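You operate a simulated robot arm through the tools that you are given. There is no shell and no other tool.

You are at the controls of a simulated robot arm. One attempt, no reset.

Task
Fasten both toggles on the duffle coat and roll the lint off it.
Fine: the roller goes back where it lay. Set down upright: white lint roller. What is to be rubbed or washed off counts as gone when no trace of it is left.

Only the result counts: the job must be done as asked and must still hold three seconds after the hand-in. Knocking over, shifting, dropping, spilling or breaking anything else fails it.

Robot
A 6-joint arm with a two-finger parallel gripper, fixed in place. Base frame: the origin is on the floor under the middle of its stand, x ahead of it, y to its left, z up; the work surface is at about z = 0.8. Readings come in m, degrees, newtons and seconds.
With the tool pointing down near the work surface it reaches from about 0.42 to 0.86 m from the base axis. Its first joint turns from -115.0 to 115.0 degrees. Payload 4.2 kg.
The tool frame sits at the grasp point between the pads (the TCP): z along the fingers, y along the line on which they close. The tips reach 0.023 m beyond it. The gripper opens to 0.094 m. The fingers are 0.038 m wide and 0.01 m thick; the gripper's body (0.054 by 0.096 m) begins 0.039 m behind the TCP.
Orientation is that of the tool frame in the base frame, as [roll, pitch, yaw] about the fixed x, y, z axes, in that order (R = Rz(yaw) Ry(pitch) Rx(roll)). With the fingers straight down and closing along the base's y, the tool's x points along the base's -x, its y along +y and its z along -z.

Tools
- The arm moves only by the tool apply_moves. Its argument "steps" is text: rows parted by semicolons, each of 6 numbers parted by spaces: the shift along the tool's x, y, z in m, then the turn, a rotation vector about the tool's x, y, z in degrees. In form: tx ty tz rx ry rz; .... A call has 1 to 20 rows; each row shifts and turns the commanded pose from where the row before left it, along the tool's axes as they then stand. "gripper" is the finger opening in m, from 0 to 0.094, set as the call begins (left out, the last holds). A row lasts 0.2 s, in which the tool goes at most 0.05 m and 8.6 degrees; a call with a longer step from one row to the next is refused whole, and so is a gripper value outside its range. Where a pose cannot be reached the arm comes as near as it can. A force on the tool above 40 N (or 10 N above the force at the start of the call, whichever is more), or a blocked arm, ends the call early, and 0.2 s more pass. The fingers move at their own pace (about 0.108 m/s each) and stop on an object; they squeeze with about 21 N. The grip force told is the motor's: it shows also when the fingers shut on nothing. Time passes only in rows, and 0.2 s behind the last, so rows that do not move let the fingers close. The reply holds the time, the measured pose of the TCP, the force on the tool along the base axes, the opening and the grip force, in the units named above and with some noise, with the torque about the TCP (base axes, N m) and any sound that the robot's microphone picked up.
- Cameras (640 x 400 px; columns grow to the right, rows downward): "scene" is fixed at [0.2201, -0.6494, 1.49]; the picture's right is [0.90, -0.43, 0.00], its down [-0.18, -0.39, -0.90] and it looks along [0.39, 0.82, -0.43] (base axes); focal length 372 px, centre (320, 200). "wrist" rides on the gripper at [0.087, 0.016, -0.075] in the tool frame; the picture's right is [-0.18, 0.98, 0.00], its down [-0.58, -0.11, -0.81] and it looks along [-0.79, -0.15, 0.59] (tool axes); focal length 243 px, centre (320, 200). There is no depth. A picture from a camera that has moved, and an enlarged one, comes with that camera's place and axes in the base frame and with its lens.
- get_image(camera): a new picture of that camera. The clock stands still meanwhile.
- raise_lower(by): slides the trunk up (or, below 0, down) by that many m; the arm rides with it, the base frame stays. It gives what a move gives, with no picture.
- inspect(camera, box): a new picture of the part [left, top, right, bottom] of that camera's present view, enlarged. The clock stands still meanwhile.
- job_done(): hands the job in; it is judged then, once.

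Nothing tells you positions but the pictures and the camera data. Unless the task says otherwise, let go and move clear before handing in.

The tools are called after "Emit:" as a command line: name --argument value ..., lists and objects as JSON in quotes. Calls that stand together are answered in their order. apply_moves: Moves the arm, as the interface text tells. Its arguments: {"type":"object","properties":{"steps":{"type":"string"},"gripper":{"type":"number"}},"required":["steps"]} The other tools are called the same way: raise_lower (by) moves the trunk up or down; get_image (camera) takes a picture; inspect (camera, box) takes an enlarged picture of a part of a camera's view; job_done () hands the job in.

At the start:

```text
time: 0.0
ee_pos: [0.581, 0.1649, 1.1618]
tcp_rot: [179.9, 0.0, 179.9]
contact_force: [-0.6, 0.4, 0.0]
wrist_torque: [-0.02, 0.03, 0.03]
grip_width: 0.0937
grasp_force: 0.1
trunk travel left (down, up): [-0.8, 0.19]
```

scene: 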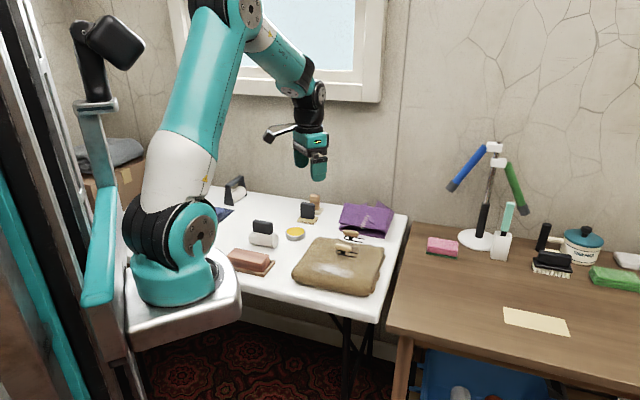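
wrist: 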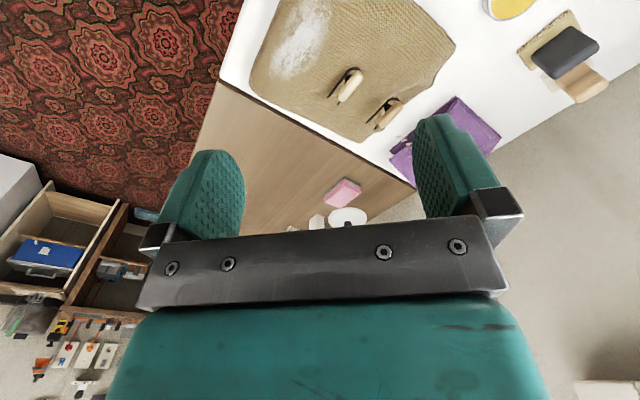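

I see a white table with a folded tan duffle coat that has two toggles and a patch of lint, and other items around it. I'll look closer before moving.

Emit:
inspect --camera "scene" --box '[200, 160, 420, 300]'

Emit:
inspect --camera "wrist" --box '[220, 0, 480, 160]'

Emit:
inspect --camera "scene" --box '[280, 220, 400, 300]'

Emit:
inspect --camera "scene" --box '[200, 170, 340, 280]'

Emit:
inspect --camera "scene" --box '[400, 130, 640, 340]'

```text
2.86 times, centred on (310, 230) of scene
camera zoom: at [0.2201, -0.6494, 1.49], right [0.9, -0.43, 0.0], down [-0.18, -0.39, -0.9], along [0.39, 0.82, -0.43], focal length 1062 px, centre (349, 114)
```

zoom: 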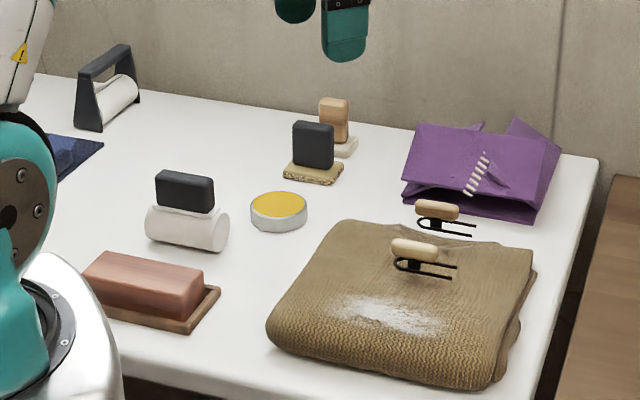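

```text
2.46 times, centred on (350, 80) of wrist
camera zoom: at [0.4925, 0.1822, 1.2375], right [0.19, 0.98, 0.0], down [0.58, -0.11, 0.81], along [0.79, -0.15, -0.59], focal length 597 px, centre (246, 495)
```

zoom: 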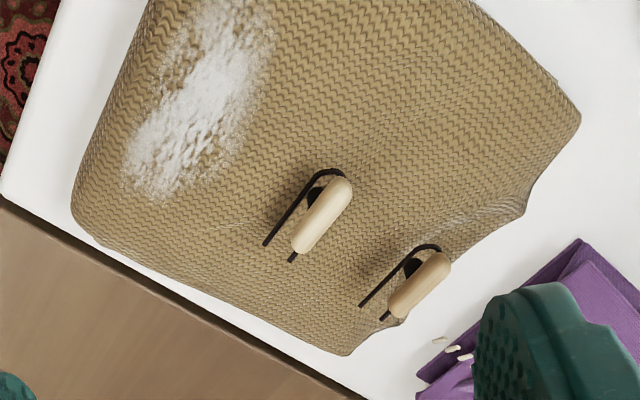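

```text
5.00 times, centred on (340, 260) of scene
camera zoom: at [0.2201, -0.6494, 1.49], right [0.9, -0.43, 0.0], down [-0.18, -0.39, -0.9], along [0.39, 0.82, -0.43], focal length 1859 px, centre (220, -100)
```

zoom: 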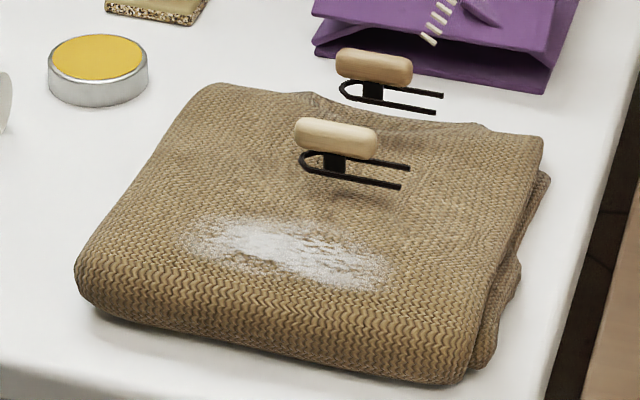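

```text
3.64 times, centred on (270, 225) of scene
camera zoom: at [0.2201, -0.6494, 1.49], right [0.9, -0.43, 0.0], down [-0.18, -0.39, -0.9], along [0.39, 0.82, -0.43], focal length 1352 px, centre (502, 109)
```

zoom: 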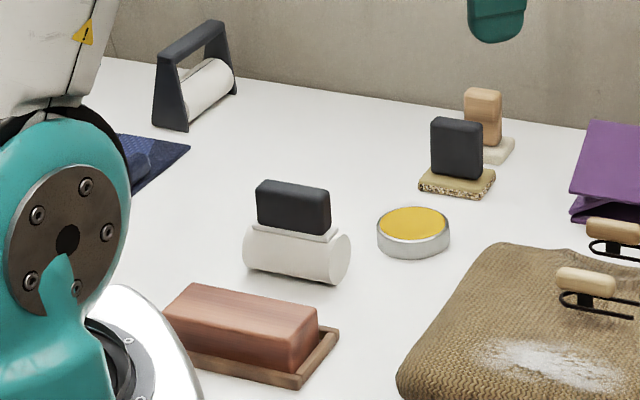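

```text
1.90 times, centred on (520, 235) of scene
camera zoom: at [0.2201, -0.6494, 1.49], right [0.9, -0.43, 0.0], down [-0.18, -0.39, -0.9], along [0.39, 0.82, -0.43], focal length 708 px, centre (-61, 133)
```

zoom: 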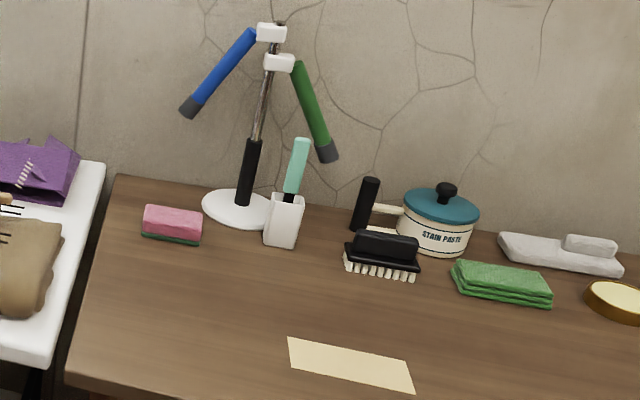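

The coat lies around (0.65, 0.15) with its top near z = 0.85. The toggles are near (0.70, 0.19) and (0.76, 0.255), and the white roller with the black grip is near (0.52, 0.43). The framed roller sits about 0.99 m out, beyond reach. I'll move back and lower to get a closer look at the toggles with the wrist camera.

Emit:
apply_moves --steps "0.0328 0.0088 0.028 0 0 0; 0.0328 0.0088 0.028 0 0 0; 0.0328 0.0088 0.028 0 0 0; 0.0328 0.0088 0.028 0 0 0"

Emit:
get_image --camera "wrist"

Emit:
get_image --camera "scene"

```text
time: 1.0
ee_pos: [0.4472, 0.2013, 1.0476]
tcp_rot: [179.9, 0.1, 180.0]
contact_force: [-0.4, 0.6, -0.2]
wrist_torque: [0.04, 0.0, 0.02]
grip_width: 0.0937
grasp_force: 0.0
trunk travel left (down, up): [-0.8, 0.19]
```

```text
taken
camera wrist: at [0.3596, 0.2174, 1.1244], right [0.19, 0.98, 0.0], down [0.58, -0.11, 0.81], along [0.79, -0.15, -0.59], focal length 243 px, centre (320, 200)
```

wrist: 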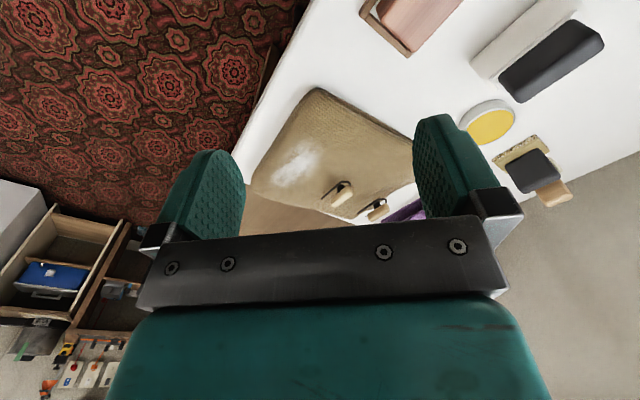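

```text
taken
```

scene: 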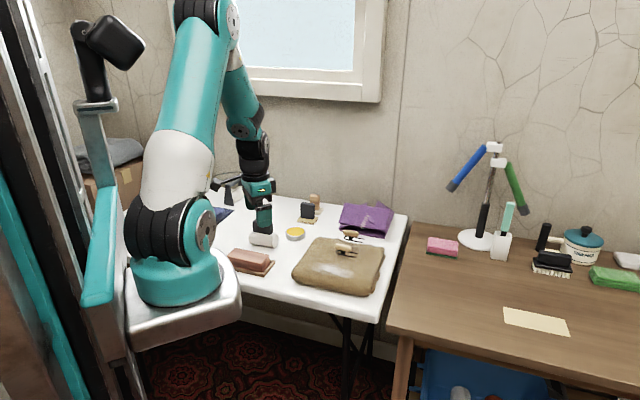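

The view now takes in the coat, both toggles and the roller. I'll enlarge the toggles, the lint and the roller.

Emit:
inspect --camera "wrist" --box '[240, 80, 432, 225]'

Emit:
inspect --camera "wrist" --box '[440, 0, 640, 125]'

Emit:
inspect --camera "wrist" --box '[300, 165, 412, 235]'

Emit:
inspect --camera "scene" --box '[320, 222, 384, 262]'

```text
2.76 times, centred on (336, 152) of wrist
camera zoom: at [0.3596, 0.2174, 1.1244], right [0.19, 0.98, 0.0], down [0.58, -0.11, 0.81], along [0.79, -0.15, -0.59], focal length 669 px, centre (276, 331)
```

zoom: 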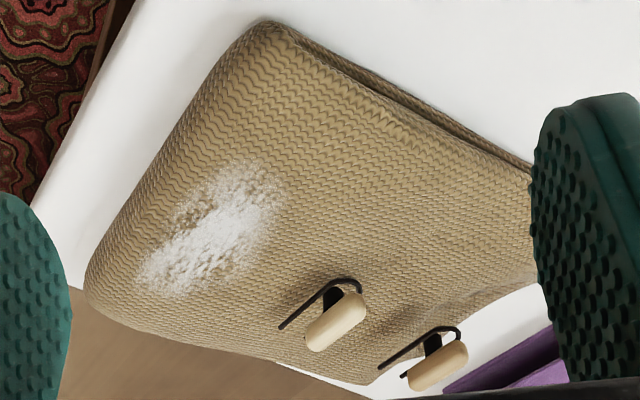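

```text
3.20 times, centred on (540, 62) of wrist
camera zoom: at [0.3596, 0.2174, 1.1244], right [0.19, 0.98, 0.0], down [0.58, -0.11, 0.81], along [0.79, -0.15, -0.59], focal length 776 px, centre (-384, 640)
```

zoom: 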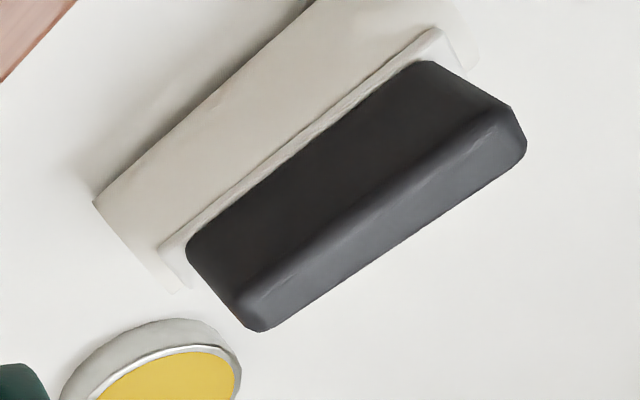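

```text
5.71 times, centred on (356, 200) of wrist
camera zoom: at [0.3596, 0.2174, 1.1244], right [0.19, 0.98, 0.0], down [0.58, -0.11, 0.81], along [0.79, -0.15, -0.59], focal length 1386 px, centre (114, 200)
```

zoom: 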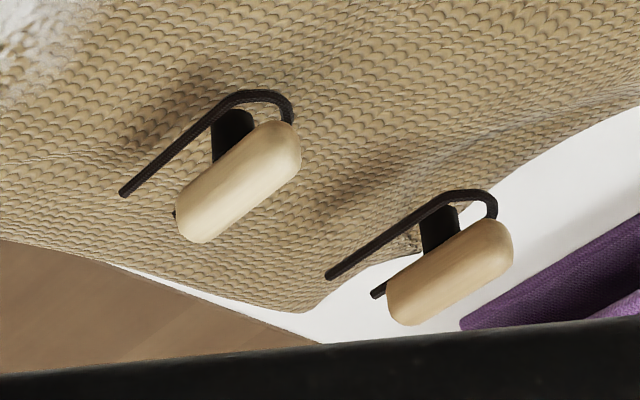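

```text
10.00 times, centred on (352, 242) of scene
camera zoom: at [0.2201, -0.6494, 1.49], right [0.9, -0.43, 0.0], down [-0.18, -0.39, -0.9], along [0.39, 0.82, -0.43], focal length 3718 px, centre (0, -220)
```

zoom: 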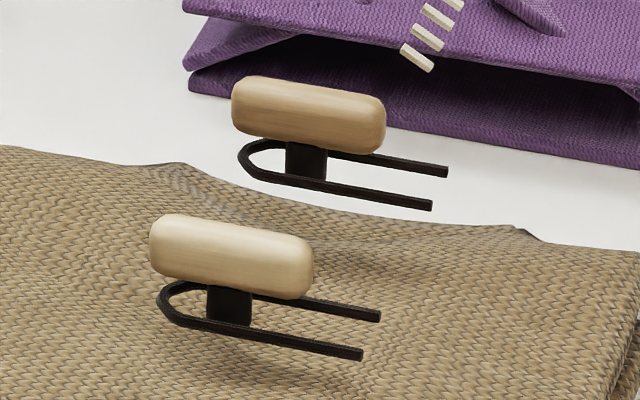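

The toggles sit on stems through flat U-loops and lie along the slots, so each should fasten by a 90° turn across its loop. The lint patch is about 13 × 5.5 cm around (0.627, 0.128). I'll take the roller first, so I move above it, turn 45° to line up with its grip, and look.

Emit:
apply_moves --steps "-0.0122 0.0382 0 0 0 0; -0.0122 0.0382 0 0 0 0; -0.0122 0.0382 0 0 0 0; -0.0122 0.0382 0 0 0 0; -0.0122 0.0382 0 0 0 0; -0.0122 0.0382 0 0 0 0; 0 0 0 0 0 7.5; 0 0 0 0 0 7.5; 0 0 0 0 0 7.5; 0 0 0 0 0 7.5; 0 0 0 0 0 7.5; 0 0 0 0 0 7.5"

Emit:
get_image --camera "wrist"

Emit:
get_image --camera "scene"

```text
time: 3.6
ee_pos: [0.5226, 0.4314, 1.0521]
tcp_rot: [-180.0, -0.1, 134.7]
contact_force: [-1.0, 0.9, 1.0]
wrist_torque: [0.03, 0.03, -0.01]
grip_width: 0.0942
grasp_force: 0.0
trunk travel left (down, up): [-0.8, 0.19]
```

```text
taken
camera wrist: at [0.472, 0.5034, 1.1259], right [0.83, 0.56, 0.0], down [0.33, -0.49, 0.81], along [0.45, -0.67, -0.59], focal length 243 px, centre (320, 200)
```

wrist: 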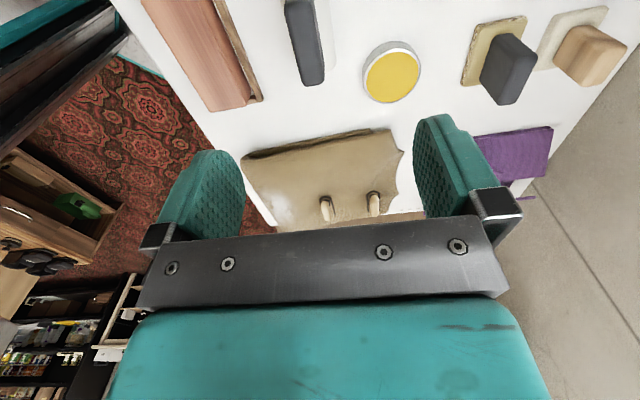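

```text
taken
```

scene: 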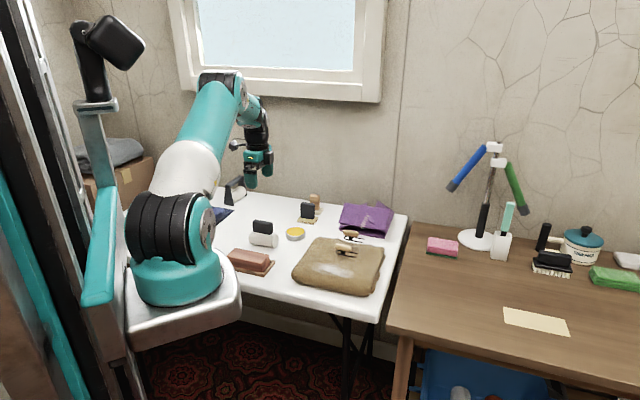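

The black handle appears at the top of the wrist picture, running roughly straight toward the camera. I'll enlarge it to fix its position and axis.

Emit:
inspect --camera "wrist" --box '[240, 0, 400, 100]'

Emit:
inspect --camera "scene" --box '[232, 205, 296, 255]'

```text
4.00 times, centred on (320, 50) of wrist
camera zoom: at [0.472, 0.5034, 1.1259], right [0.83, 0.56, 0.0], down [0.33, -0.49, 0.81], along [0.45, -0.67, -0.59], focal length 970 px, centre (320, 800)
```

zoom: 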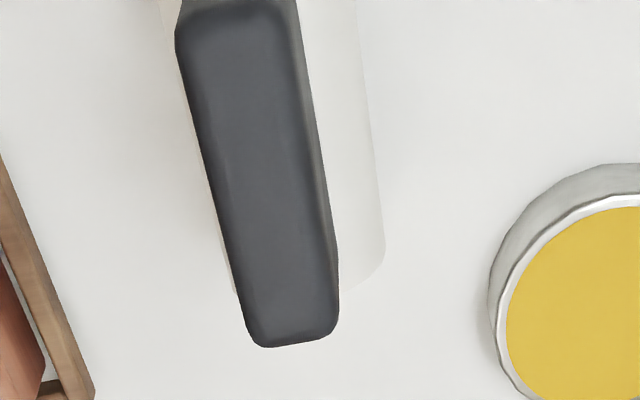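

```text
8.00 times, centred on (264, 230) of scene
camera zoom: at [0.2201, -0.6494, 1.49], right [0.9, -0.43, 0.0], down [-0.18, -0.39, -0.9], along [0.39, 0.82, -0.43], focal length 2974 px, centre (768, -40)
```

zoom: 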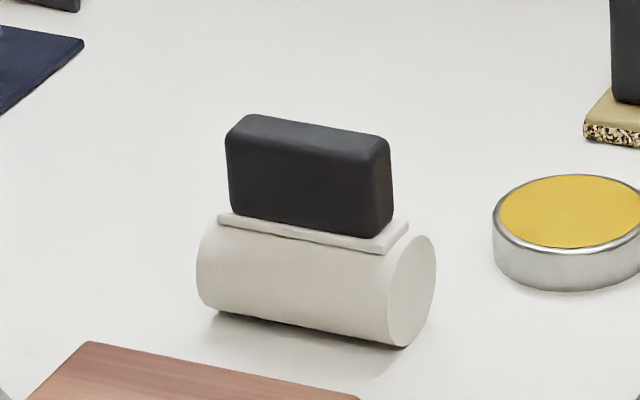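

The handle's top centre is near (0.517, 0.422, 0.89), its axis at about −46°, and it's roughly 25 mm thick. I'll centre over it, narrow the opening, come down partway and check.

Emit:
apply_moves --steps "-0.0027 -0.0106 0.03 0 0 0; 0 0 0.04 0 0 0; 0 0 0.035 0 0 0" --gripper 0.065

Emit:
get_image --camera "wrist"

Emit:
inspect --camera "scene" --box '[222, 180, 302, 255]'

```text
time: 4.4
ee_pos: [0.5164, 0.4209, 0.9462]
tcp_rot: [179.9, -0.1, 134.8]
contact_force: [-0.3, 0.0, 0.3]
wrist_torque: [0.03, -0.02, 0.03]
grip_width: 0.0651
grasp_force: 0.1
trunk travel left (down, up): [-0.8, 0.19]
```

```text
taken
camera wrist: at [0.4645, 0.4937, 1.0208], right [0.83, 0.56, 0.0], down [0.33, -0.49, 0.81], along [0.45, -0.66, -0.59], focal length 243 px, centre (320, 200)
```

wrist: 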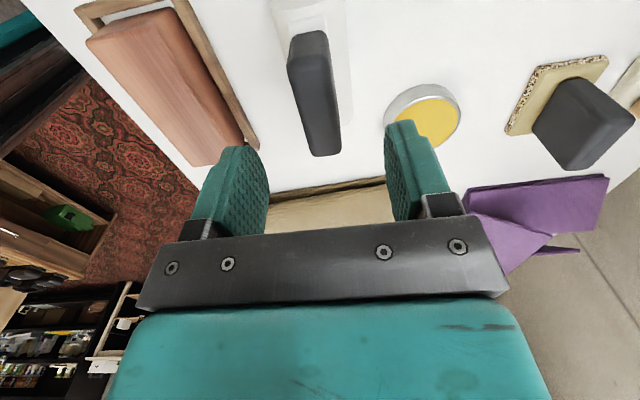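

```text
5.33 times, centred on (262, 218) of scene
camera zoom: at [0.2201, -0.6494, 1.49], right [0.9, -0.43, 0.0], down [-0.18, -0.39, -0.9], along [0.39, 0.82, -0.43], focal length 1983 px, centre (629, 107)
```

zoom: 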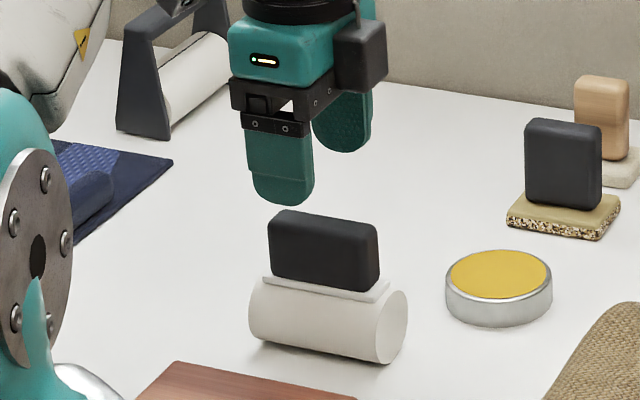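

I'm about 5 cm above the handle and look centred. I'll enlarge the view to check alignment before going lower.

Emit:
inspect --camera "wrist" --box '[230, 10, 410, 180]'

```text
2.35 times, centred on (320, 95) of wrist
camera zoom: at [0.4645, 0.4937, 1.0208], right [0.83, 0.56, 0.0], down [0.33, -0.49, 0.81], along [0.45, -0.66, -0.59], focal length 571 px, centre (320, 447)
```

zoom: 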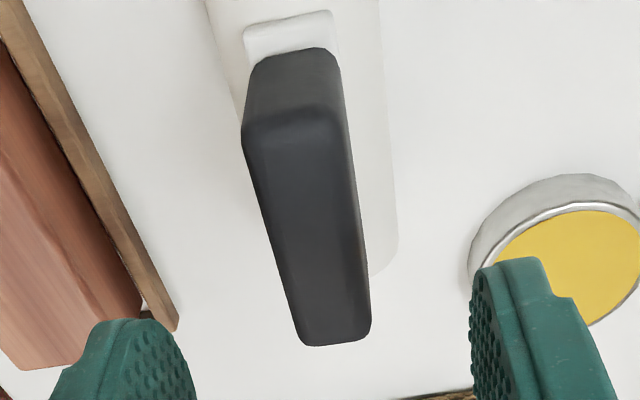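

The handle is within about 3 mm of centre. I'll make that small correction and lower around the grip.

Emit:
apply_moves --steps "0 -0.0025 0.02 0 0 0; 0 0 0.025 0 0 0; 0 0 0.016 0 0 0"

Emit:
inspect --camera "wrist" --box '[180, 60, 460, 235]'

Emit:
inspect --camera "scene" --box '[222, 190, 302, 255]'

```text
time: 5.2
ee_pos: [0.5147, 0.4186, 0.8852]
tcp_rot: [180.0, -0.1, 134.9]
contact_force: [-0.6, -0.5, 0.6]
wrist_torque: [0.02, 0.02, 0.0]
grip_width: 0.065
grasp_force: 0.1
trunk travel left (down, up): [-0.8, 0.19]
```

```text
2.29 times, centred on (320, 148) of wrist
camera zoom: at [0.4639, 0.4922, 0.9599], right [0.83, 0.56, 0.0], down [0.33, -0.49, 0.81], along [0.45, -0.67, -0.59], focal length 555 px, centre (320, 320)
```

zoom: 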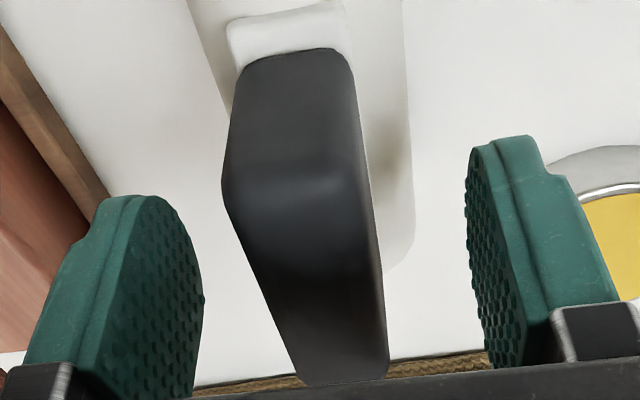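

```text
6.15 times, centred on (262, 222) of scene
camera zoom: at [0.2201, -0.6494, 1.49], right [0.9, -0.43, 0.0], down [-0.18, -0.39, -0.9], along [0.39, 0.82, -0.43], focal length 2288 px, centre (677, 62)
```

zoom: 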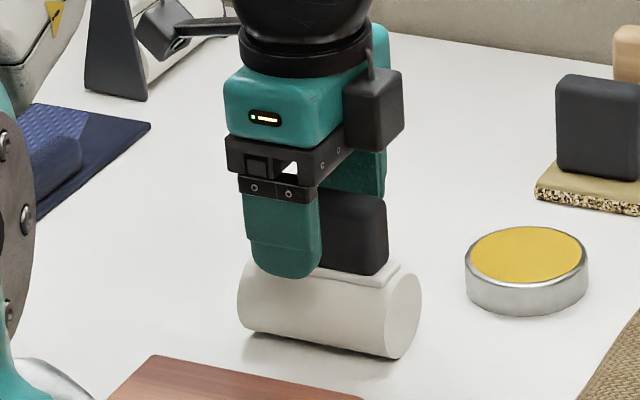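

The fingers straddle the handle with the tips just above the white plate, within a few millimetres of centre. I'll close on it.

Emit:
apply_moves --steps "0 0 0 0 0 0; 0 0 0 0 0 0; 0 0 0 0 0 0; 0 0 0 0 0 0" --gripper 0.0

Emit:
inspect --camera "wrist" --box '[180, 60, 460, 235]'

Emit:
inspect --camera "scene" --box '[222, 190, 302, 255]'

```text
time: 6.2
ee_pos: [0.5149, 0.4188, 0.8847]
tcp_rot: [179.9, -0.2, 134.8]
contact_force: [-0.8, -0.2, 0.4]
wrist_torque: [0.0, -0.01, 0.0]
grip_width: 0.0238
grasp_force: 21.0
trunk travel left (down, up): [-0.8, 0.19]
```

```text
2.29 times, centred on (320, 148) of wrist
camera zoom: at [0.464, 0.4922, 0.9599], right [0.83, 0.56, 0.0], down [0.33, -0.49, 0.81], along [0.45, -0.67, -0.59], focal length 555 px, centre (320, 320)
```

zoom: 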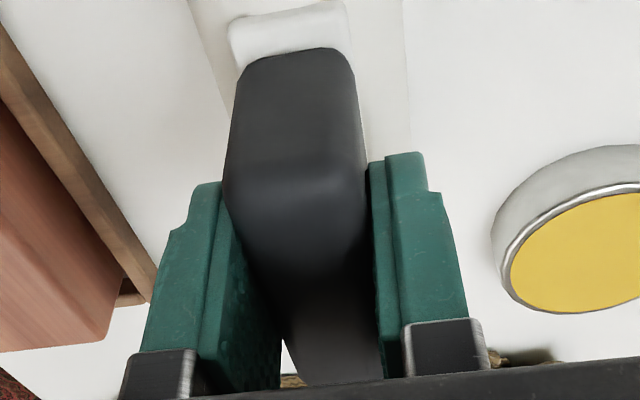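

```text
6.15 times, centred on (262, 222) of scene
camera zoom: at [0.2201, -0.6494, 1.49], right [0.9, -0.43, 0.0], down [-0.18, -0.39, -0.9], along [0.39, 0.82, -0.43], focal length 2288 px, centre (677, 62)
```

zoom: 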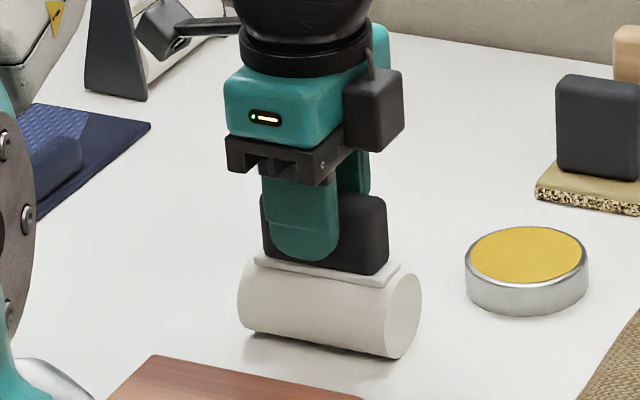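

The roller is held firmly at 23.8 mm. Its resting grasp pose is (0.515, 0.419, 0.885) at yaw 134.8, which I'll return to. I'll lift it straight up and carry it high to above the lint.

Emit:
apply_moves --steps "0 0 -0.02 0 0 0; 0 0 -0.03 0 0 0; 0 0 -0.035 0 0 0; 0 0 -0.035 0 0 0; -0.0409 -0.0176 0 0 0 0; -0.0409 -0.0176 0 0 0 0; -0.0409 -0.0176 0 0 0 0; -0.0409 -0.0176 0 0 0 0; -0.0409 -0.0176 0 0 0 0; -0.0409 -0.0176 0 0 0 0; -0.0409 -0.0176 0 0 0 0"

Emit:
get_image --camera "wrist"

Emit:
get_image --camera "scene"

```text
time: 8.6
ee_pos: [0.6284, 0.1303, 1.0052]
tcp_rot: [180.0, -0.1, 135.1]
contact_force: [-0.3, 0.8, -0.8]
wrist_torque: [0.03, 0.0, 0.02]
grip_width: 0.0236
grasp_force: 21.6
trunk travel left (down, up): [-0.8, 0.19]
```

```text
taken
camera wrist: at [0.5779, 0.2025, 1.0794], right [0.82, 0.57, 0.0], down [0.33, -0.49, 0.81], along [0.46, -0.66, -0.59], focal length 243 px, centre (320, 200)
```

wrist: 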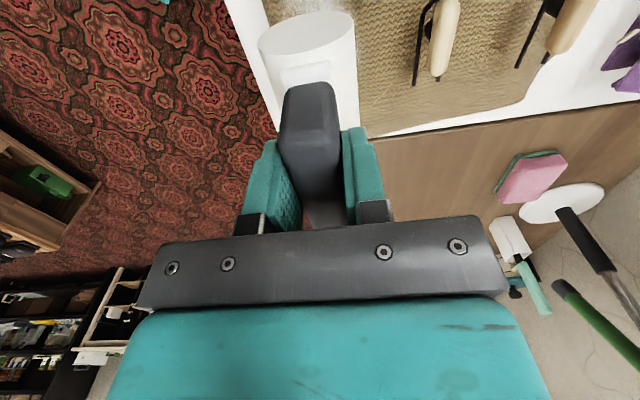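

```text
taken
```

scene: 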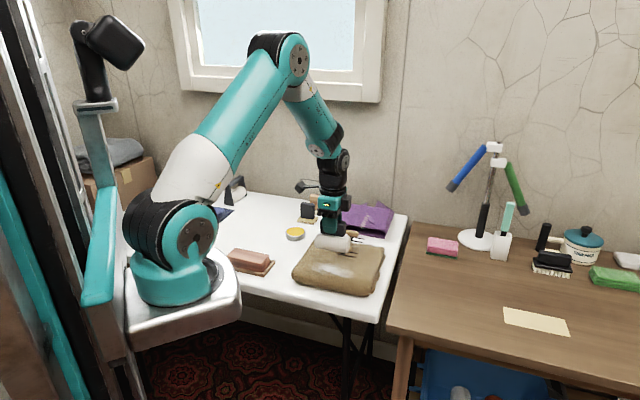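

The roller hangs level above the lint. I'll lower it to just above the expected contact height of about TCP z = 0.935, then take small steps and watch the force.

Emit:
apply_moves --steps "0 0 0.02 0 0 0; 0 0 0.02 0 0 0; 0 0 0.013 0 0 0; 0 0 0.004 0 0 0"

Emit:
inspect --camera "scene" --box '[280, 210, 400, 300]'

```text
time: 9.6
ee_pos: [0.6291, 0.1286, 0.9474]
tcp_rot: [-180.0, -0.1, 134.9]
contact_force: [0.4, -0.1, -1.6]
wrist_torque: [0.01, 0.0, 0.0]
grip_width: 0.0237
grasp_force: 21.3
trunk travel left (down, up): [-0.8, 0.19]
```

```text
4.44 times, centred on (340, 255) of scene
camera zoom: at [0.2201, -0.6494, 1.49], right [0.9, -0.43, 0.0], down [-0.18, -0.39, -0.9], along [0.39, 0.82, -0.43], focal length 1652 px, centre (231, -44)
```

zoom: 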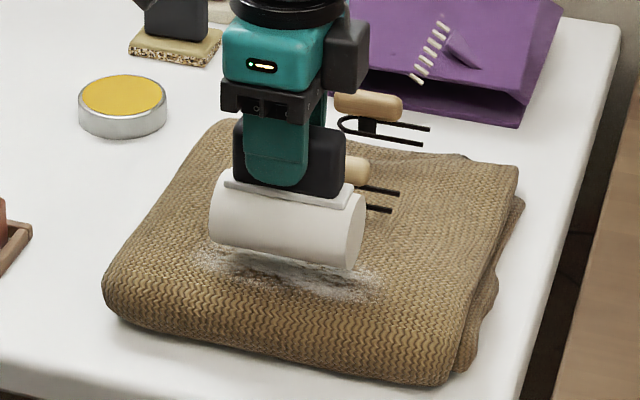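

The roller hovers about 1 cm over the lint. I'll lower it in 2 mm steps.

Emit:
apply_moves --steps "0 0 0.003 0 0 0; 0 0 0.003 0 0 0; 0 0 0.002 0 0 0; 0 0 0.002 0 0 0"

Emit:
inspect --camera "scene" --box '[280, 210, 400, 300]'

```text
time: 10.6
ee_pos: [0.6308, 0.1283, 0.9377]
tcp_rot: [180.0, -0.2, 135.0]
contact_force: [0.0, 0.6, -1.4]
wrist_torque: [0.02, -0.02, 0.02]
grip_width: 0.0238
grasp_force: 21.2
trunk travel left (down, up): [-0.8, 0.19]
```

```text
4.44 times, centred on (340, 255) of scene
camera zoom: at [0.2201, -0.6494, 1.49], right [0.9, -0.43, 0.0], down [-0.18, -0.39, -0.9], along [0.39, 0.82, -0.43], focal length 1652 px, centre (231, -44)
```

zoom: 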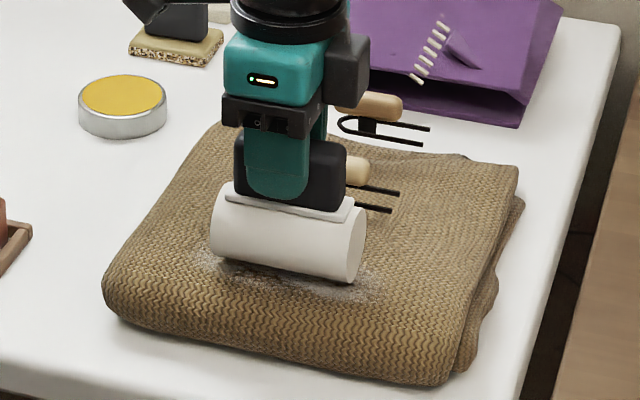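

There's still no contact force and a small gap remains, so I'll keep lowering in small steps.

Emit:
apply_moves --steps "0 0 0.002 0 0 0; 0 0 0.002 0 0 0; 0 0 0 0 0 0"

Emit:
apply_moves --steps "0 0 0.002 0 0 0; 0 0 0 0 0 0"

Emit:
inspect --camera "scene" --box '[280, 210, 400, 300]'

```text
time: 11.4
ee_pos: [0.6303, 0.129, 0.933]
tcp_rot: [-180.0, -0.1, 134.8]
contact_force: [0.0, 0.0, -2.1]
wrist_torque: [-0.02, -0.02, 0.0]
grip_width: 0.0238
grasp_force: 21.2
trunk travel left (down, up): [-0.8, 0.19]
```

```text
time: 12.0
ee_pos: [0.6301, 0.1291, 0.9326]
tcp_rot: [179.9, -0.1, 135.0]
contact_force: [-2.2, -1.6, 8.9]
wrist_torque: [-0.07, 0.21, 0.04]
grip_width: 0.0238
grasp_force: 21.1
trunk travel left (down, up): [-0.8, 0.19]
```

```text
4.44 times, centred on (340, 255) of scene
camera zoom: at [0.2201, -0.6494, 1.49], right [0.9, -0.43, 0.0], down [-0.18, -0.39, -0.9], along [0.39, 0.82, -0.43], focal length 1652 px, centre (231, -44)
```

zoom: 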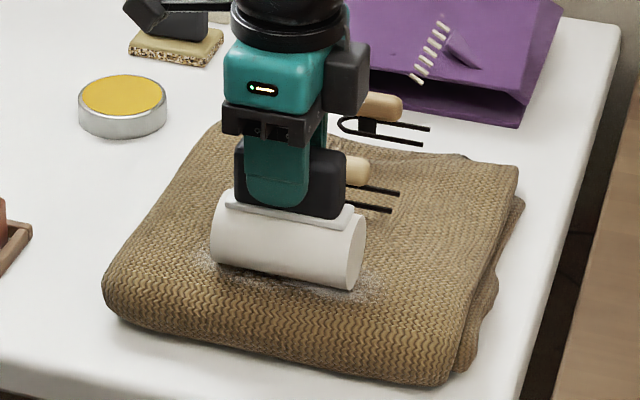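

Contact is at TCP z ≈ 0.9326 with about 10 N of light pressure. I'll roll a first stroke toward the toggle side, well short of it, then back past the patch.

Emit:
apply_moves --steps "0 0.01 0 0 0 0; 0 0.01 0 0 0 0; 0 0.01 0 0 0 0; 0 0.005 0 0 0 0; 0 -0.01 0 0 0 0; 0 -0.01 0 0 0 0; 0 -0.01 0 0 0 0; 0 -0.01 0 0 0 0; 0 -0.01 0 0 0 0; 0 -0.01 0 0 0 0; 0 -0.01 0 0 0 0; 0 -0.005 0 0 0 0"

Emit:
inspect --camera "scene" --box '[280, 210, 400, 300]'

Emit:
get_image --camera "wrist"

```text
time: 14.6
ee_pos: [0.6017, 0.1027, 0.9309]
tcp_rot: [179.8, -0.1, 134.9]
contact_force: [7.3, 6.3, 26.1]
wrist_torque: [0.51, -0.54, 0.01]
grip_width: 0.0236
grasp_force: 21.0
trunk travel left (down, up): [-0.8, 0.19]
```

```text
4.44 times, centred on (340, 255) of scene
camera zoom: at [0.2201, -0.6494, 1.49], right [0.9, -0.43, 0.0], down [-0.18, -0.39, -0.9], along [0.39, 0.82, -0.43], focal length 1652 px, centre (231, -44)
```

zoom: 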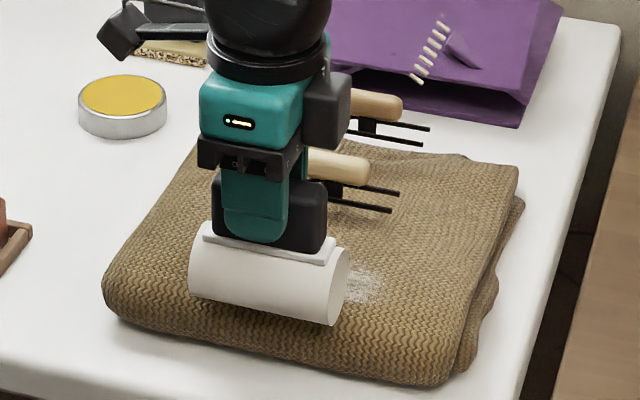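

```text
taken
camera wrist: at [0.5512, 0.1749, 1.0065], right [0.83, 0.56, 0.0], down [0.33, -0.49, 0.81], along [0.46, -0.66, -0.59], focal length 243 px, centre (320, 200)
```

wrist: 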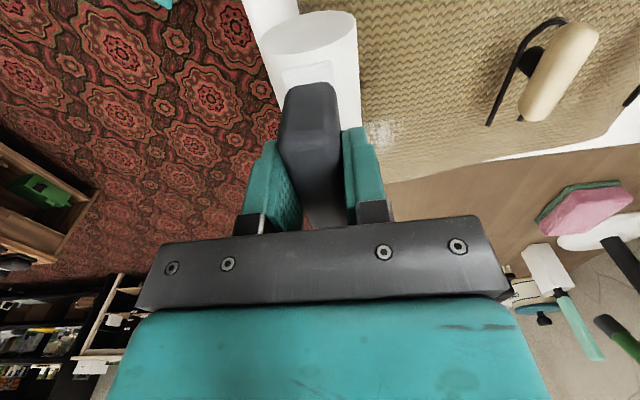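

The strip under the roller is clean. Lint remains only at the right-hand end, around (0.669, 0.097). I'll lift, shift along the roller axis, and look at the whole patch before the second lane.

Emit:
apply_moves --steps "0 0 -0.01 0 0 0; 0 0 -0.02 0 0 0; -0.02 0.02 0 0 0 0; -0.02 0.02 0 0 0 0; 0 0 0 0 0 0"

Emit:
inspect --camera "scene" --box '[280, 210, 400, 300]'

```text
time: 15.8
ee_pos: [0.657, 0.1001, 0.9626]
tcp_rot: [180.0, -0.1, 134.9]
contact_force: [1.1, 0.6, -0.8]
wrist_torque: [0.0, -0.04, -0.01]
grip_width: 0.0234
grasp_force: 21.0
trunk travel left (down, up): [-0.8, 0.19]
```

```text
4.44 times, centred on (340, 255) of scene
camera zoom: at [0.2201, -0.6494, 1.49], right [0.9, -0.43, 0.0], down [-0.18, -0.39, -0.9], along [0.39, 0.82, -0.43], focal length 1652 px, centre (231, -44)
```

zoom: 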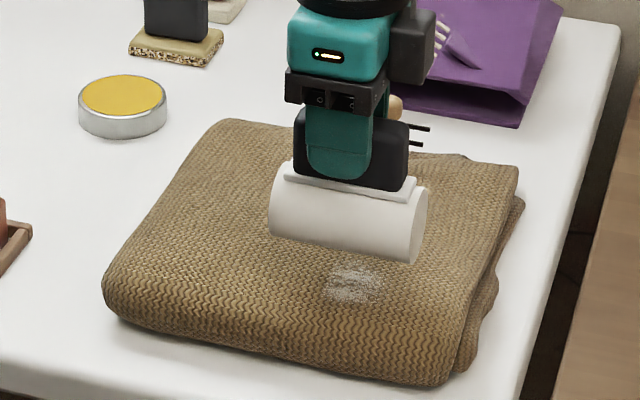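

The first lane is clean and a patch remains on the right. I'll enlarge the left end to check for faint traces.

Emit:
inspect --camera "scene" --box '[296, 250, 376, 300]'

Emit:
get_image --camera "wrist"

```text
8.00 times, centred on (336, 275) of scene
camera zoom: at [0.2201, -0.6494, 1.49], right [0.9, -0.43, 0.0], down [-0.18, -0.39, -0.9], along [0.39, 0.82, -0.43], focal length 2974 px, centre (192, -400)
```

zoom: 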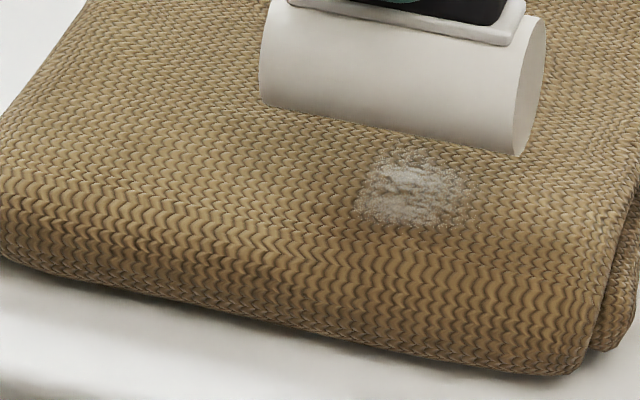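

```text
taken
camera wrist: at [0.6062, 0.1732, 1.0369], right [0.83, 0.56, 0.0], down [0.33, -0.49, 0.81], along [0.45, -0.67, -0.59], focal length 243 px, centre (320, 200)
```

wrist: 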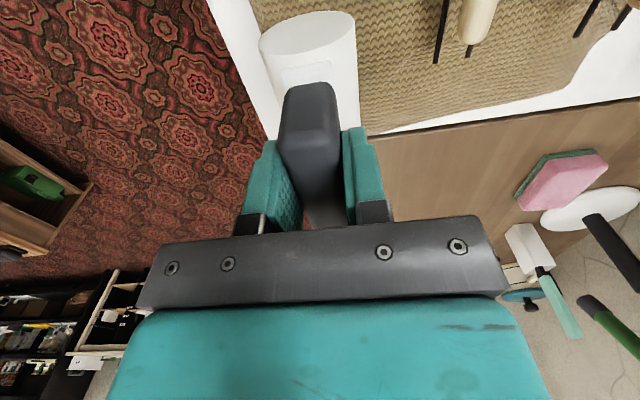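

The left side is clean and only one compact patch remains, almost directly below the roller. I'll lower onto it.

Emit:
apply_moves --steps "-0.003 0 0.012 0 0 0; 0 0 0.012 0 0 0; 0 0 0.003 0 0 0; 0 0 0.001 0 0 0; 0 0 0.001 0 0 0; 0 0 0 0 0 0"

```text
time: 17.2
ee_pos: [0.6587, 0.0994, 0.9322]
tcp_rot: [-180.0, -0.1, 134.9]
contact_force: [-0.5, -0.4, -1.0]
wrist_torque: [0.02, -0.01, 0.03]
grip_width: 0.0234
grasp_force: 21.1
trunk travel left (down, up): [-0.8, 0.19]
```

There's no contact yet, so I'll continue in 1 mm steps.

Emit:
apply_moves --steps "0 0 0.001 0 0 0; 0 0 0.001 0 0 0; 0 0 0 0 0 0"

```text
time: 18.0
ee_pos: [0.6593, 0.0989, 0.9314]
tcp_rot: [179.8, 0.1, 134.9]
contact_force: [-2.2, -2.0, 15.8]
wrist_torque: [-0.11, 0.31, 0.0]
grip_width: 0.0236
grasp_force: 20.9
trunk travel left (down, up): [-0.8, 0.19]
```

Contact is about 16 N. I'll roll out and back across this lane, easing up slightly on the near side where the surface is a bit higher.

Emit:
apply_moves --steps "0 0.01 0 0 0 0; 0 0.01 0 0 0 0; 0 0.01 0 0 0 0; 0 0.005 0 0 0 0; 0 -0.01 0 0 0 0; 0 -0.01 0 0 0 0; 0 -0.01 0 0 0 0; 0 -0.01 0 0 0 0; 0 -0.01 -0.0005 0 0 0; 0 -0.01 -0.0005 0 0 0; 0 -0.01 -0.0005 0 0 0; 0 0.01 0 0 0 0; 0 0.01 0 0 0 0; 0 0.01 0.0005 0 0 0; 0 0.01 0.0005 0 0 0"

Emit:
apply_moves --steps "0 0 -0.01 0 0 0; 0 0 -0.02 0 0 0; 0 0 -0.03 0 0 0; 0 0 -0.03 0 0 0; 0 0 0 0 0 0"

Emit:
inspect --camera "scene" --box '[296, 250, 376, 300]'

Emit:
inspect --camera "scene" --box '[280, 210, 400, 300]'

```text
time: 21.2
ee_pos: [0.6621, 0.0999, 0.9303]
tcp_rot: [-179.9, -0.1, 134.9]
contact_force: [-6.7, -7.3, 21.7]
wrist_torque: [-0.28, 0.18, -0.01]
grip_width: 0.0237
grasp_force: 21.0
trunk travel left (down, up): [-0.8, 0.19]
```

```text
time: 22.4
ee_pos: [0.6635, 0.1029, 1.0221]
tcp_rot: [180.0, -0.2, 134.9]
contact_force: [-0.3, -0.2, -1.7]
wrist_torque: [0.02, 0.0, 0.01]
grip_width: 0.0236
grasp_force: 20.8
trunk travel left (down, up): [-0.8, 0.19]
```

```text
8.00 times, centred on (336, 275) of scene
camera zoom: at [0.2201, -0.6494, 1.49], right [0.9, -0.43, 0.0], down [-0.18, -0.39, -0.9], along [0.39, 0.82, -0.43], focal length 2974 px, centre (192, -400)
```

zoom: 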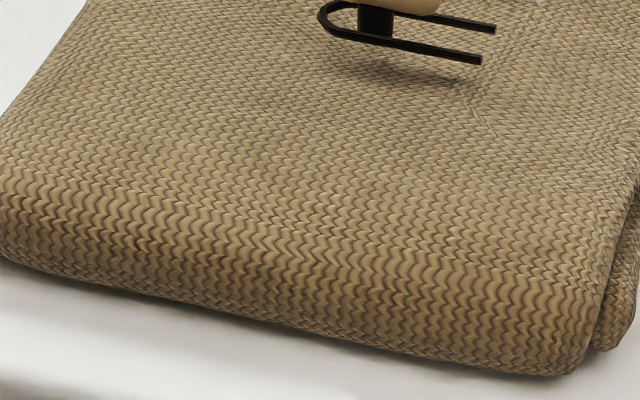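

```text
4.44 times, centred on (340, 255) of scene
camera zoom: at [0.2201, -0.6494, 1.49], right [0.9, -0.43, 0.0], down [-0.18, -0.39, -0.9], along [0.39, 0.82, -0.43], focal length 1652 px, centre (231, -44)
```

zoom: 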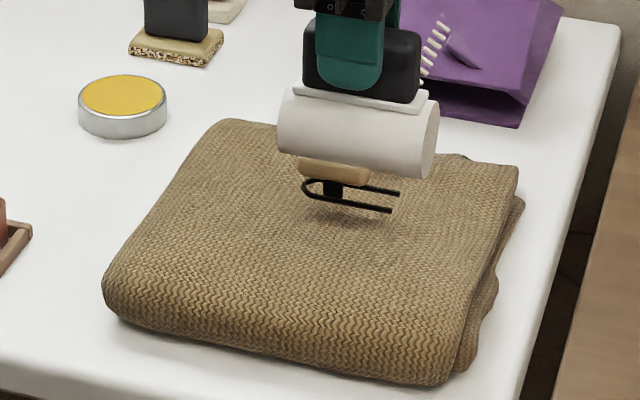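

The lint looks gone from this view. I'll carry the roller back high above its spot and check the coat again from there.

Emit:
apply_moves --steps "0.04 0.015 0 0 0 0; 0.0415 0.0169 0 0 0 0; 0.0415 0.0169 0 0 0 0; 0.0415 0.0169 0 0 0 0; 0.0415 0.0169 0 0 0 0; 0.0415 0.0169 0 0 0 0; 0.0415 0.0169 0 0 0 0; 0.0400 0.0030 0 0 0 0; 0 0 0 0 0 0"

Emit:
get_image --camera "wrist"

Emit:
get_image --camera "scene"

```text
time: 24.4
ee_pos: [0.5155, 0.4181, 1.0234]
tcp_rot: [-179.9, 0.0, 134.9]
contact_force: [-0.4, -0.1, -1.2]
wrist_torque: [-0.01, -0.01, 0.0]
grip_width: 0.0236
grasp_force: 20.9
trunk travel left (down, up): [-0.8, 0.19]
```

```text
taken
camera wrist: at [0.4649, 0.492, 1.0973], right [0.83, 0.56, 0.0], down [0.33, -0.49, 0.81], along [0.45, -0.67, -0.59], focal length 243 px, centre (320, 200)
```

wrist: 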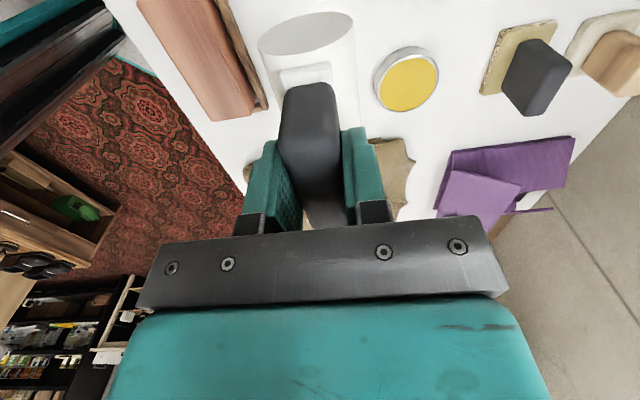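

```text
taken
```

scene: 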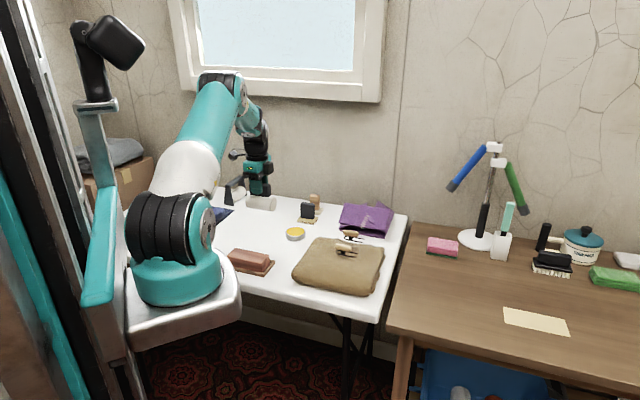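

The roller is above its spot at (0.5155, 0.418). I'll check the whole coat once more while I still hold it.

Emit:
inspect --camera "scene" --box '[290, 225, 390, 295]'

Emit:
inspect --camera "scene" --box '[300, 228, 364, 268]'

Emit:
inspect --camera "scene" --box '[290, 258, 354, 298]'

Emit:
inspect --camera "scene" --box '[334, 255, 398, 295]'

```text
5.71 times, centred on (340, 260) of scene
camera zoom: at [0.2201, -0.6494, 1.49], right [0.9, -0.43, 0.0], down [-0.18, -0.39, -0.9], along [0.39, 0.82, -0.43], focal length 2124 px, centre (206, -143)
```

zoom: 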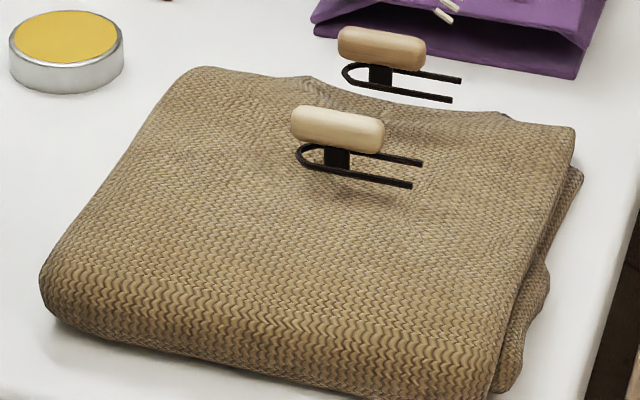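

```text
10.00 times, centred on (332, 248) of scene
camera zoom: at [0.2201, -0.6494, 1.49], right [0.9, -0.43, 0.0], down [-0.18, -0.39, -0.9], along [0.39, 0.82, -0.43], focal length 3718 px, centre (200, -280)
```

zoom: 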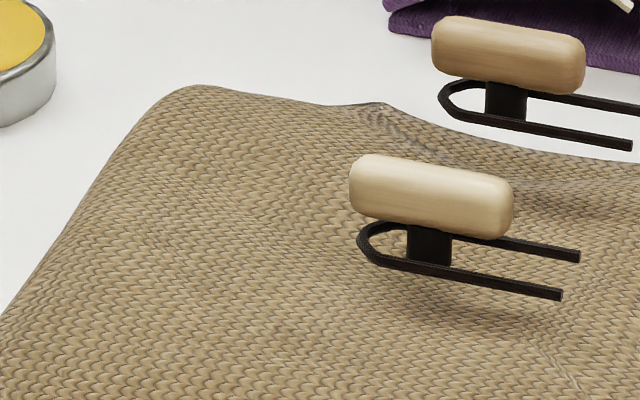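

```text
10.00 times, centred on (322, 278) of scene
camera zoom: at [0.2201, -0.6494, 1.49], right [0.9, -0.43, 0.0], down [-0.18, -0.39, -0.9], along [0.39, 0.82, -0.43], focal length 3718 px, centre (300, -580)
```

zoom: 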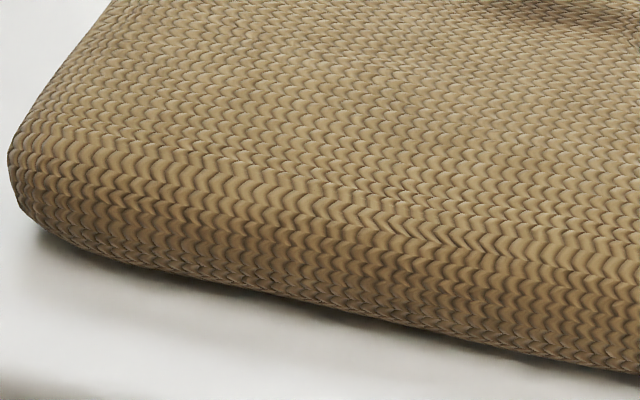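

```text
10.00 times, centred on (366, 275) of scene
camera zoom: at [0.2201, -0.6494, 1.49], right [0.9, -0.43, 0.0], down [-0.18, -0.39, -0.9], along [0.39, 0.82, -0.43], focal length 3718 px, centre (-140, -550)
```

zoom: 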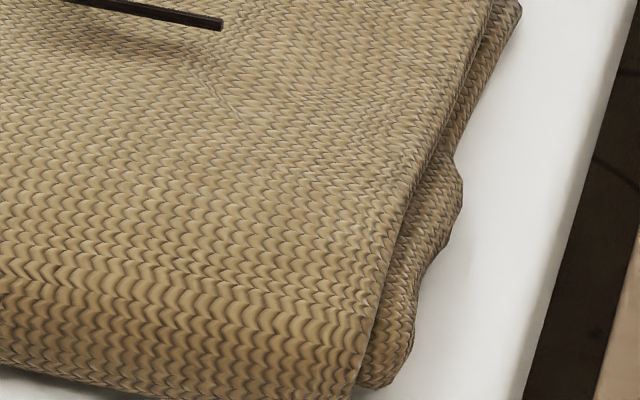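

The coat is clean from every enlarged view. I'll lower the roller back onto its spot slowly.

Emit:
apply_moves --steps "0 0 0.04 0 0 0; 0 0 0.04 0 0 0; 0 0 0.03 0 0 0; 0 0 0.015 0 0 0; 0 0 0.008 0 0 0; 0 0 0 0 0 0"

Emit:
inspect --camera "scene" --box '[222, 190, 302, 255]'

```text
time: 25.8
ee_pos: [0.5155, 0.4198, 0.8875]
tcp_rot: [-180.0, -0.1, 134.9]
contact_force: [0.8, 0.1, -1.6]
wrist_torque: [-0.04, 0.02, -0.01]
grip_width: 0.0236
grasp_force: 21.5
trunk travel left (down, up): [-0.8, 0.19]
```

```text
6.15 times, centred on (262, 222) of scene
camera zoom: at [0.2201, -0.6494, 1.49], right [0.9, -0.43, 0.0], down [-0.18, -0.39, -0.9], along [0.39, 0.82, -0.43], focal length 2288 px, centre (677, 62)
```

zoom: 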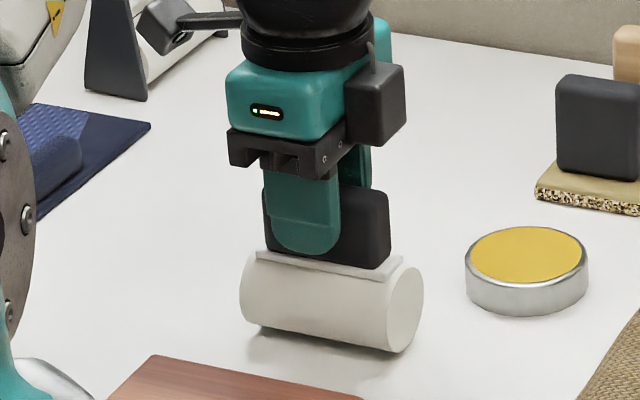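

The roller is level, on its spot and about 2–3 mm up. I'll ease it down in 1 mm steps until it touches.

Emit:
apply_moves --steps "0 0 0.001 0 0 0; 0 0 0.001 0 0 0; 0 0 0 0 0 0"

Emit:
apply_moves --steps "0 0 0.0008 0 0 0; 0 0 0 0 0 0"

```text
time: 26.6
ee_pos: [0.5158, 0.4203, 0.8867]
tcp_rot: [180.0, -0.1, 134.9]
contact_force: [-0.1, 0.4, -2.3]
wrist_torque: [-0.02, 0.03, 0.0]
grip_width: 0.0238
grasp_force: 20.6
trunk travel left (down, up): [-0.8, 0.19]
```

```text
time: 27.2
ee_pos: [0.516, 0.4203, 0.885]
tcp_rot: [179.9, -0.1, 134.8]
contact_force: [-0.1, -0.6, -0.6]
wrist_torque: [0.0, 0.0, -0.01]
grip_width: 0.0242
grasp_force: 21.0
trunk travel left (down, up): [-0.8, 0.19]
```

The hanging load is dropping off, which suggests it's just touching. One more half-millimetre to confirm.

Emit:
apply_moves --steps "0 0 0.0006 0 0 0; 0 0 0 0 0 0"

Emit:
inspect --camera "scene" --box '[222, 190, 302, 255]'

```text
time: 27.8
ee_pos: [0.5156, 0.4203, 0.8841]
tcp_rot: [-180.0, 0.0, 134.9]
contact_force: [0.2, 0.1, 0.9]
wrist_torque: [0.01, -0.05, 0.03]
grip_width: 0.0236
grasp_force: 21.5
trunk travel left (down, up): [-0.8, 0.19]
```

```text
6.15 times, centred on (262, 222) of scene
camera zoom: at [0.2201, -0.6494, 1.49], right [0.9, -0.43, 0.0], down [-0.18, -0.39, -0.9], along [0.39, 0.82, -0.43], focal length 2288 px, centre (677, 62)
```

zoom: 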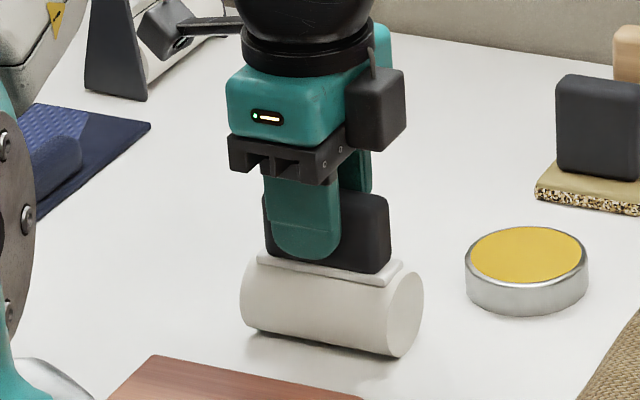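

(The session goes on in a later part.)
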